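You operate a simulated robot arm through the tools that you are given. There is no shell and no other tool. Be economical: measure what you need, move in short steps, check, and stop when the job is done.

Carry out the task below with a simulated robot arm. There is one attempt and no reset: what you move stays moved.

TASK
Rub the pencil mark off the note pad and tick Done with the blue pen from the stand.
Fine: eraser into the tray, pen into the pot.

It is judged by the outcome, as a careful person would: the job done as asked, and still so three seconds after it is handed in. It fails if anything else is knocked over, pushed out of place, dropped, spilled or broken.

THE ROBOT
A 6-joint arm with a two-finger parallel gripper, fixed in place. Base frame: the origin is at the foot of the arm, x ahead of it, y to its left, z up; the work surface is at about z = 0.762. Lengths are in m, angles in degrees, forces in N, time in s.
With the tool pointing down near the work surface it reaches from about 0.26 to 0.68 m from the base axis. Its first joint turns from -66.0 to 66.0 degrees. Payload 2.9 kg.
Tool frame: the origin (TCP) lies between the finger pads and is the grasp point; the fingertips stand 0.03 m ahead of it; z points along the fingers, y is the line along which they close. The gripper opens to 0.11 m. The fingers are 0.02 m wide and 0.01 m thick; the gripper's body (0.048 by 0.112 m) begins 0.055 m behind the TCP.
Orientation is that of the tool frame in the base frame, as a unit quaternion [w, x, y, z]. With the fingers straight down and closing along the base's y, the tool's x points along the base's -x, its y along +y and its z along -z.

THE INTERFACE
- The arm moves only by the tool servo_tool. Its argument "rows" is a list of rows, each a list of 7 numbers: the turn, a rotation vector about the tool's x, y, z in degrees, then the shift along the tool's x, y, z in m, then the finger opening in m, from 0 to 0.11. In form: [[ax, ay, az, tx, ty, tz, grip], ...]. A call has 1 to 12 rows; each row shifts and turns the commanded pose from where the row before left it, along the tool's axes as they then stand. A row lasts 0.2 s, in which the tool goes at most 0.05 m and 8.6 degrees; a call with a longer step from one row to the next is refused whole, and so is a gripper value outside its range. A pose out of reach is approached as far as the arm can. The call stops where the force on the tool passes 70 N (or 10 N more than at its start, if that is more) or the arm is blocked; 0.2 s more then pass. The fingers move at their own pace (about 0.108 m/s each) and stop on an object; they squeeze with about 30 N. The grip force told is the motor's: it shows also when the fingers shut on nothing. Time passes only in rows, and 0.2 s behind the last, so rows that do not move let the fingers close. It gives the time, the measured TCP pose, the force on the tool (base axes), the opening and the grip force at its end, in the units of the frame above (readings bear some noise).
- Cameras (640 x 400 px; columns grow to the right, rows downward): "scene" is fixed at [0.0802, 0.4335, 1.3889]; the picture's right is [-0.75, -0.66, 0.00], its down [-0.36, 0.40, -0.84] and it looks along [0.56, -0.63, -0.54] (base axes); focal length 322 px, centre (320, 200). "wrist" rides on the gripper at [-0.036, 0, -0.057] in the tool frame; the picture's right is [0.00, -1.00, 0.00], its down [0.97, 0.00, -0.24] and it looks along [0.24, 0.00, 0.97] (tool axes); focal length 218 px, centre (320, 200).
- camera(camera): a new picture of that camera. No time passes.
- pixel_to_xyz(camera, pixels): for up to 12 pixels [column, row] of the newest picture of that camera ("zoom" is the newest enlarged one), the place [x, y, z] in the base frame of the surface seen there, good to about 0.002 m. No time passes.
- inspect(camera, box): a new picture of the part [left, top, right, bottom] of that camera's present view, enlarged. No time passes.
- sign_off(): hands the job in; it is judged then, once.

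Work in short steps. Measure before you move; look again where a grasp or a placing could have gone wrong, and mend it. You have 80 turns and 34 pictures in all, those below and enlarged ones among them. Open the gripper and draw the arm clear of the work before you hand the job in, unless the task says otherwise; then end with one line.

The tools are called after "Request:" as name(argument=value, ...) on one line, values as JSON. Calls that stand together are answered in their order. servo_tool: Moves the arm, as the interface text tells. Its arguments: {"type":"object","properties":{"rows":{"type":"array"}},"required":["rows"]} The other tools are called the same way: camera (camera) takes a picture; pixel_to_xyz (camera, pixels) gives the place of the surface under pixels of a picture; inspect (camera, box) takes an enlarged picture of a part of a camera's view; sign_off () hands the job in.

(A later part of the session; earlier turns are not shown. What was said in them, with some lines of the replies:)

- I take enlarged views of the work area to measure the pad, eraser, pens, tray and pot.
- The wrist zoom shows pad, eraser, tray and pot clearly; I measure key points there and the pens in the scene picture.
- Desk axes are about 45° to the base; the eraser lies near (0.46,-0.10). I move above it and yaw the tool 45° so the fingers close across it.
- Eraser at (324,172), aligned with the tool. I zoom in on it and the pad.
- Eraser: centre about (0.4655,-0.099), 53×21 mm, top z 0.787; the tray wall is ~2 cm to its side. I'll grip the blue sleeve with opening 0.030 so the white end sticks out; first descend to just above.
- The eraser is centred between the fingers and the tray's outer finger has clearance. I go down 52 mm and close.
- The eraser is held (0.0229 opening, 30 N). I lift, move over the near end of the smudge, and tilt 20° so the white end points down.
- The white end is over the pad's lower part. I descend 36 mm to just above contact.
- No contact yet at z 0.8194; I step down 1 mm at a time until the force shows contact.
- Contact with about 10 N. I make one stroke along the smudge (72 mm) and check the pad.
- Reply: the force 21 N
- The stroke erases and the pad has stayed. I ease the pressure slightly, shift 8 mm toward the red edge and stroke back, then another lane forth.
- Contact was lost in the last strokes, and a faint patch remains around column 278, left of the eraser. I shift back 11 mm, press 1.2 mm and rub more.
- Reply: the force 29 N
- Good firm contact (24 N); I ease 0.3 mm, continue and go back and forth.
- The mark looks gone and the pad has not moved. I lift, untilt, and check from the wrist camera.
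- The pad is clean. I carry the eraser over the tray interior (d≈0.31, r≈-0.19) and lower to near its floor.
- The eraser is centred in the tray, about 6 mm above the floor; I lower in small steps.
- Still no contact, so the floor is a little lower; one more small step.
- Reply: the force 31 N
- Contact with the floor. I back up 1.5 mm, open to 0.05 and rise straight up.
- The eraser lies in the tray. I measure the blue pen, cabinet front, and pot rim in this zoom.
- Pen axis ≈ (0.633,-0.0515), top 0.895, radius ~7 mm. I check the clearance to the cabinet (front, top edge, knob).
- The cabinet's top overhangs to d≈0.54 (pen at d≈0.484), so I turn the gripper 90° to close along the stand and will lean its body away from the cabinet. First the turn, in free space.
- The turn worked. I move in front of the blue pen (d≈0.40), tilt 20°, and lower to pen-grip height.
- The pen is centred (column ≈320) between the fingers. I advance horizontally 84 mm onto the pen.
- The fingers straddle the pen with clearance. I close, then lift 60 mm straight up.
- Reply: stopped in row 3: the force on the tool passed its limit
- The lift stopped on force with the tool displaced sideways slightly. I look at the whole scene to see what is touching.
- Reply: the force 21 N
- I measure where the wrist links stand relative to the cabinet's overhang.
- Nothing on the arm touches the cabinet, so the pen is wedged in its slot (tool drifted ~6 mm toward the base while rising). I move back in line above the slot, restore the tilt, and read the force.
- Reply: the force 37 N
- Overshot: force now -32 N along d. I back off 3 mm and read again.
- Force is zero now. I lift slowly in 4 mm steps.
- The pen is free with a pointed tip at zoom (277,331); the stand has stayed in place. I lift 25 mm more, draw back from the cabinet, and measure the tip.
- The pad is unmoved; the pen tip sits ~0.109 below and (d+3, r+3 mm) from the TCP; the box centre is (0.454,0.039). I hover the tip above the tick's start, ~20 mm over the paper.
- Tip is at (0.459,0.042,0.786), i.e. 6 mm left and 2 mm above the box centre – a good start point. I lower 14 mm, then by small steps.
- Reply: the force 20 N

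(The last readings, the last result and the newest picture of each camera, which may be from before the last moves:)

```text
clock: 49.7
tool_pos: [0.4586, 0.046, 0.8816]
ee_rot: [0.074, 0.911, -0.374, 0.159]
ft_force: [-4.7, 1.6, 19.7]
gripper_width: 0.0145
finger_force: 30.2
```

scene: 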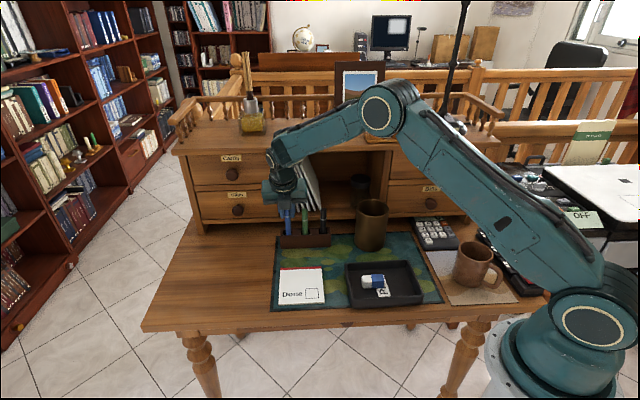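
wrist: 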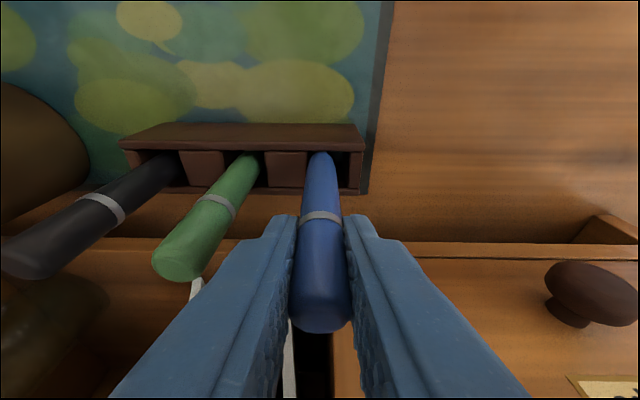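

Contact with the paper (20 N). I ease 0.5 mm and draw the tick: short stroke down-right, long stroke up-right, then lift.

Request:
servo_tool(rows=[[0, 0, 0, -0.00233, 0.00167, -0.00137, 0.005], [0, 0, 0, -0.0025, 0.00167, -0.0009, 0.005], [0, 0, 0, -0.0025, 0.00167, -0.0009, 0.005], [0, 0, 0, 0, 0, 0, 0.005]])

Request:
servo_tool(rows=[[0, 0, 0, 0.00263, 0.002, 0.00096, 0.005], [0, 0, 0, 0.00263, 0.002, 0.00096, 0.005], [0, 0, 0, 0.00263, 0.002, 0.00096, 0.005], [0, 0, 0, 0.00263, 0.002, 0.00096, 0.005], [0, 0, 0, 0.00263, 0.002, 0.00096, 0.005], [0, 0, 0, 0, 0, 0, 0.005]])

Request:
inspect(camera="scene", box=[260, 240, 350, 310])

```text
clock: 50.7
tool_pos: [0.4472, 0.0478, 0.882]
ee_rot: [0.074, 0.911, -0.373, 0.16]
ft_force: [4.1, -1.6, 14.4]
gripper_width: 0.0148
finger_force: 30.1
```

```text
clock: 52.1
tool_pos: [0.4521, 0.0315, 0.8808]
ee_rot: [0.074, 0.911, -0.374, 0.158]
ft_force: [0.3, 5.7, 13.9]
gripper_width: 0.0146
finger_force: 30.4
```

```text
5.71 times, centred on (305, 275) of scene
```

zoom: 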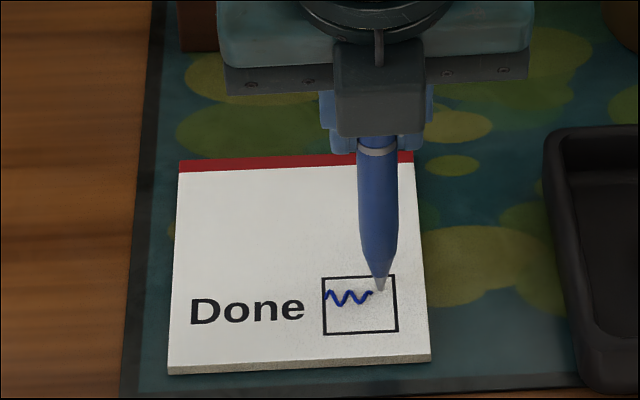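

A blue mark appears in the box (a zigzag). I lift the pen and look closely.

Request:
servo_tool(rows=[[0, 0, 0, 0.0068, 0, -0.0188, 0.005], [0, 0, 0, 0.0137, 0, -0.0376, 0.005], [0, 0, 0, 0, 0, 0, 0.005]])

Request:
inspect(camera="scene", box=[275, 260, 335, 310])

```text
clock: 52.9
tool_pos: [0.45, 0.0325, 0.9415]
ee_rot: [0.075, 0.911, -0.374, 0.158]
ft_force: [-0.3, 0.0, -0.3]
gripper_width: 0.015
finger_force: 30.1
```

```text
8.00 times, centred on (305, 285) of scene
```

zoom: 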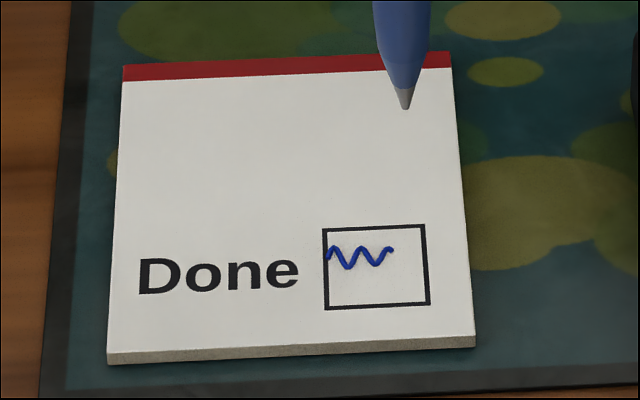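

The mark covers about two-thirds of the box width, growing with pen travel. I set the pen down again and retrace the tick in the box to complete it.

Request:
servo_tool(rows=[[0, 0, 0, -0.0137, 0, 0.0376, 0.005], [0, 0, 0, -0.0055, 0, 0.015, 0.005], [0, 0, 0, -0.0013, 0, 0.0036, 0.005], [0, 0, 0, 0, 0, 0, 0.005]])

Request:
servo_tool(rows=[[0, 0, 0, -0.00263, -0.002, -0.00096, 0.005], [0, 0, 0, -0.00263, -0.002, -0.00096, 0.005], [0, 0, 0, -0.00263, -0.002, -0.00096, 0.005], [0, 0, 0, -0.00263, -0.002, -0.00096, 0.005], [0, 0, 0, 0.00263, 0.002, 0.00096, 0.005], [0, 0, 0, 0.00263, 0.002, 0.00096, 0.005], [0, 0, 0, 0.00263, 0.002, 0.00096, 0.005], [0, 0, 0, 0.00263, 0.002, 0.00096, 0.005], [0, 0, 0, 0, 0, 0, 0.005]])

Request:
servo_tool(rows=[[0, 0, 0, 0.0068, 0, -0.0188, 0.005], [0, 0, 0, 0.0137, 0, -0.0376, 0.005], [0, 0, 0, 0, 0, 0, 0.005]])

Request:
inspect(camera="scene", box=[275, 250, 335, 310])

```text
clock: 53.9
tool_pos: [0.4519, 0.0307, 0.8821]
ee_rot: [0.075, 0.911, -0.374, 0.158]
ft_force: [-0.4, 0.8, 1.3]
gripper_width: 0.0147
finger_force: 30.0
```

```text
clock: 55.9
tool_pos: [0.4514, 0.0313, 0.8815]
ee_rot: [0.074, 0.911, -0.374, 0.158]
ft_force: [0.3, 1.6, 3.9]
gripper_width: 0.0146
finger_force: 29.7
```

```text
clock: 56.7
tool_pos: [0.4502, 0.0327, 0.9402]
ee_rot: [0.075, 0.911, -0.374, 0.158]
ft_force: [0.8, 0.6, -0.7]
gripper_width: 0.0146
finger_force: 30.0
```

```text
6.67 times, centred on (305, 280) of scene
```

zoom: 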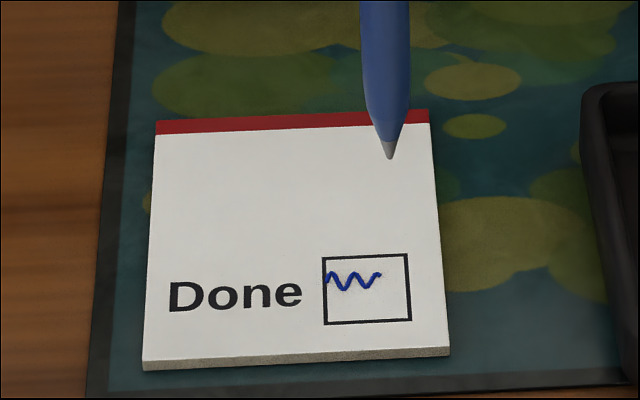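

No change: pressure was only ~2–4 N that time. I retrace once more with firmer contact, staying inside the box.

Request:
servo_tool(rows=[[0, 0, 0, -0.0137, 0, 0.0376, 0.005], [0, 0, 0, -0.0055, 0, 0.015, 0.005], [0, 0, 0, -0.0016, 0, 0.0045, 0.005], [0, 0, 0, 0, 0, 0, 0.005]])

Request:
servo_tool(rows=[[0, 0, 0, -0.00263, -0.002, -0.00096, 0.005], [0, 0, 0, -0.00263, -0.002, -0.00096, 0.005], [0, 0, 0, -0.00263, -0.002, -0.00096, 0.005], [0, 0, 0, -0.00263, -0.002, -0.00096, 0.005], [0, 0, 0, -0.00263, -0.002, -0.00096, 0.005], [0, 0, 0, 0.00263, 0.002, 0.00096, 0.005], [0, 0, 0, 0.00263, 0.002, 0.00096, 0.005], [0, 0, 0, 0.00263, 0.002, 0.00096, 0.005], [0, 0, 0, 0.00263, 0.002, 0.00096, 0.005], [0, 0, 0, 0.00263, 0.002, 0.00096, 0.005], [0, 0, 0, 0, 0, 0, 0.005]])

Request:
servo_tool(rows=[[0, 0, 0, 0.0068, 0, -0.0188, 0.005], [0, 0, 0, 0.0137, 0, -0.0376, 0.005], [0, 0, 0, 0, 0, 0, 0.005]])

Request:
camera(camera="scene")

```text
clock: 57.7
tool_pos: [0.4503, 0.0315, 0.8814]
ee_rot: [0.074, 0.911, -0.374, 0.159]
ft_force: [-2.1, 0.7, 9.2]
gripper_width: 0.0147
finger_force: 29.9
```

```text
clock: 60.1
tool_pos: [0.4504, 0.0319, 0.8818]
ee_rot: [0.074, 0.911, -0.373, 0.158]
ft_force: [0.1, 4.5, 11.8]
gripper_width: 0.0146
finger_force: 30.1
```

```text
clock: 60.9
tool_pos: [0.4523, 0.031, 0.9403]
ee_rot: [0.075, 0.911, -0.374, 0.158]
ft_force: [-0.1, -0.2, 0.6]
gripper_width: 0.0146
finger_force: 29.7
```

```text
2 pictures are left
```

scene: 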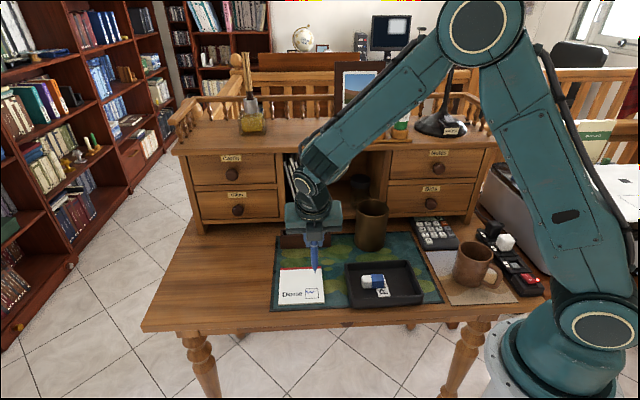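

The tick mark is in the box and everything else is in place. Next the pen goes to the pot (centre ≈(0.461,-0.218), rim 0.89): I rise 85 mm and move over it.

Request:
servo_tool(rows=[[0, 0, 0, 0.01454, 0, -0.03995, 0.005], [0, 0, 0, 0.01454, 0, -0.03995, 0.005], [0, 0, 0, 0.02726, 0.0278, 0.00992, 0.005], [0, 0, 0, 0.02726, 0.0278, 0.00992, 0.005], [0, 0, 0, 0.02726, 0.0278, 0.00992, 0.005], [0, 0, 0, 0.02726, 0.0278, 0.00992, 0.005], [0, 0, 0, 0.02726, 0.0278, 0.00992, 0.005], [0, 0, 0, 0.02726, 0.0278, 0.00992, 0.005], [0, 0, 0, 0, 0, 0, 0.005]])

Request:
camera(camera="wrist")

```text
clock: 62.9
tool_pos: [0.4592, -0.2097, 1.0281]
ee_rot: [0.075, 0.911, -0.373, 0.158]
ft_force: [-1.6, -0.2, -0.5]
gripper_width: 0.0146
finger_force: 30.1
```

```text
1 pictures are left
```

wrist: 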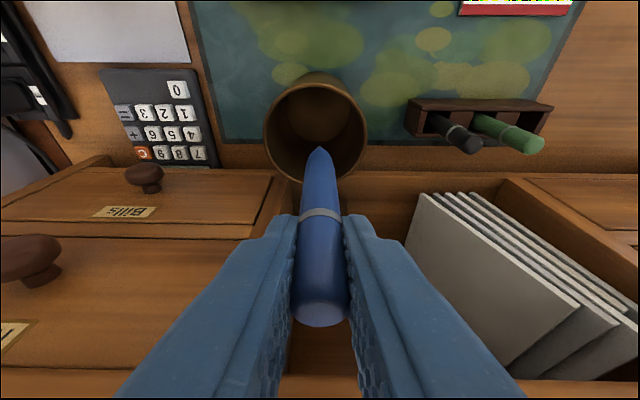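

The pen tip (319,150) appears over the pot mouth (cols 264–368, rows 75–182). I measure rim and tip to verify.

Request:
pixel_to_xyz(camera="wrist", pixels=[[319, 150], [319, 155], [266, 130], [366, 130], [316, 75], [285, 172], [357, 170], [315, 105], [320, 130], [318, 300], [322, 215]])

```text
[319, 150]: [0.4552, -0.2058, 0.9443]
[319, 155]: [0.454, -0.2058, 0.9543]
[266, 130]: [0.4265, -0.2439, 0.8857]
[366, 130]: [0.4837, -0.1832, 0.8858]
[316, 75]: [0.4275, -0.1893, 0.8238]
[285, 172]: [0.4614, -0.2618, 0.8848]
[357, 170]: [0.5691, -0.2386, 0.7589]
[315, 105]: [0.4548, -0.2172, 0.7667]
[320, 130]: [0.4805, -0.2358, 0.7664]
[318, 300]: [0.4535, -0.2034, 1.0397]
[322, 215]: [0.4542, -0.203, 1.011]
```

Tip is within 5 mm of the pot's axis. I lower 120 mm into the pot.

Request:
servo_tool(rows=[[0, 0, 0, -0.01026, 0, 0.0282, 0.005], [0, 0, 0, -0.01026, 0, 0.0282, 0.005], [0, 0, 0, -0.01026, 0, 0.0282, 0.005], [0, 0, 0, -0.01026, 0, 0.0282, 0.005], [0, 0, 0, 0, 0, 0, 0.005]])

Request:
servo_tool(rows=[[0, 0, 0, -0.00171, 0, 0.0047, 0.005], [0, 0, 0, -0.00171, 0, 0.0047, 0.005], [0, 0, 0, 0, 0, 0, 0.005]])

Request:
servo_tool(rows=[[0, 0, 0, -0.00171, 0, 0.0047, 0.005], [0, 0, 0, -0.00103, 0, 0.0028, 0.005], [0, 0, 0, 0, 0, 0, 0.005]])

```text
clock: 64.1
tool_pos: [0.4586, -0.21, 0.9082]
ee_rot: [0.074, 0.911, -0.374, 0.158]
ft_force: [-0.1, 0.1, -0.2]
gripper_width: 0.0148
finger_force: 30.0
```

```text
clock: 64.9
tool_pos: [0.4571, -0.2102, 0.8997]
ee_rot: [0.075, 0.911, -0.373, 0.158]
ft_force: [-0.5, 0.0, -0.3]
gripper_width: 0.0147
finger_force: 30.3
```

```text
clock: 65.7
tool_pos: [0.4569, -0.2094, 0.8908]
ee_rot: [0.075, 0.911, -0.374, 0.159]
ft_force: [-0.5, -0.4, -0.6]
gripper_width: 0.0146
finger_force: 29.9
```

Request:
servo_tool(rows=[[0, 0, 0, -0.00103, 0, 0.0028, 0.005], [0, 0, 0, -0.00103, 0, 0.0028, 0.005], [0, 0, 0, 0, 0, 0, 0.005]])

Request:
servo_tool(rows=[[0, 0, 0, 0, 0, 0, 0.026], [0, 0, 0, 0, 0, 0, 0.036], [0, 0, 0, 0, 0, 0, 0.036], [0, 0, 0, 0, 0, 0, 0.036], [0, 0, 0, 0, 0, 0, 0.036]])

```text
clock: 66.5
tool_pos: [0.4578, -0.2096, 0.8845]
ee_rot: [0.075, 0.911, -0.373, 0.158]
ft_force: [0.5, 0.5, -0.5]
gripper_width: 0.0145
finger_force: 30.3
```

```text
clock: 67.7
tool_pos: [0.4569, -0.2105, 0.886]
ee_rot: [0.075, 0.911, -0.374, 0.158]
ft_force: [-0.7, -0.2, -0.4]
gripper_width: 0.036
finger_force: 0.0
```

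Released. I rise straight up, then draw back away from the desk.

Request:
servo_tool(rows=[[0, 0, 0, 0.00513, 0, -0.0141, 0.036], [0, 0, 0, 0.00513, 0, -0.0141, 0.036], [0, 0, 0, 0.01026, 0, -0.0282, 0.036], [0, 0, 0, 0.01368, 0, -0.0376, 0.036], [0, 0, 0, 0.01368, 0, -0.0376, 0.036], [0, 0, 0, -0.0376, 0, -0.01368, 0.036], [0, 0, 0, -0.0376, 0, -0.01368, 0.06], [0, 0, 0, -0.0376, 0, -0.01368, 0.08], [0, 0, 0, 0, 0, 0, 0.08]])

Request:
inspect(camera="scene", box=[230, 150, 470, 320])

```text
clock: 69.7
tool_pos: [0.3738, -0.1243, 1.0239]
ee_rot: [0.074, 0.911, -0.373, 0.158]
ft_force: [-0.4, -0.8, -0.8]
gripper_width: 0.0797
finger_force: 0.0
```

```text
2.35 times, centred on (350, 235) of scene
```

zoom: 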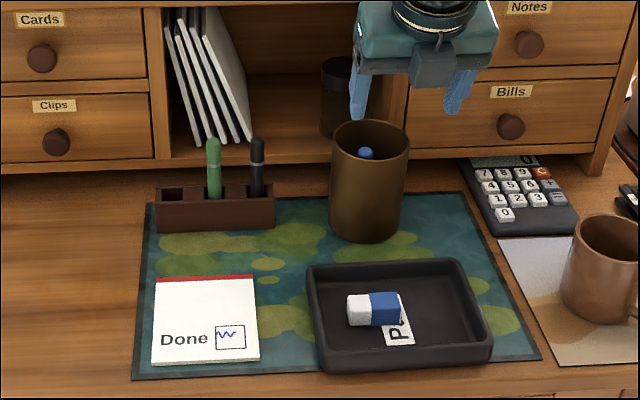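

The pen stands in the pot, the eraser is in the tray, the pad is clean with a blue mark in the Done box, and the arm is clear. I hand the job in.

Request:
sign_off()

```text
The job is handed in.
```

The pencil mark is rubbed off, the Done box is marked with the blue pen (it shows as a small zigzag covering about two-thirds of the box's width, not a clean tick), the eraser is in the tray and the pen is in the pot.
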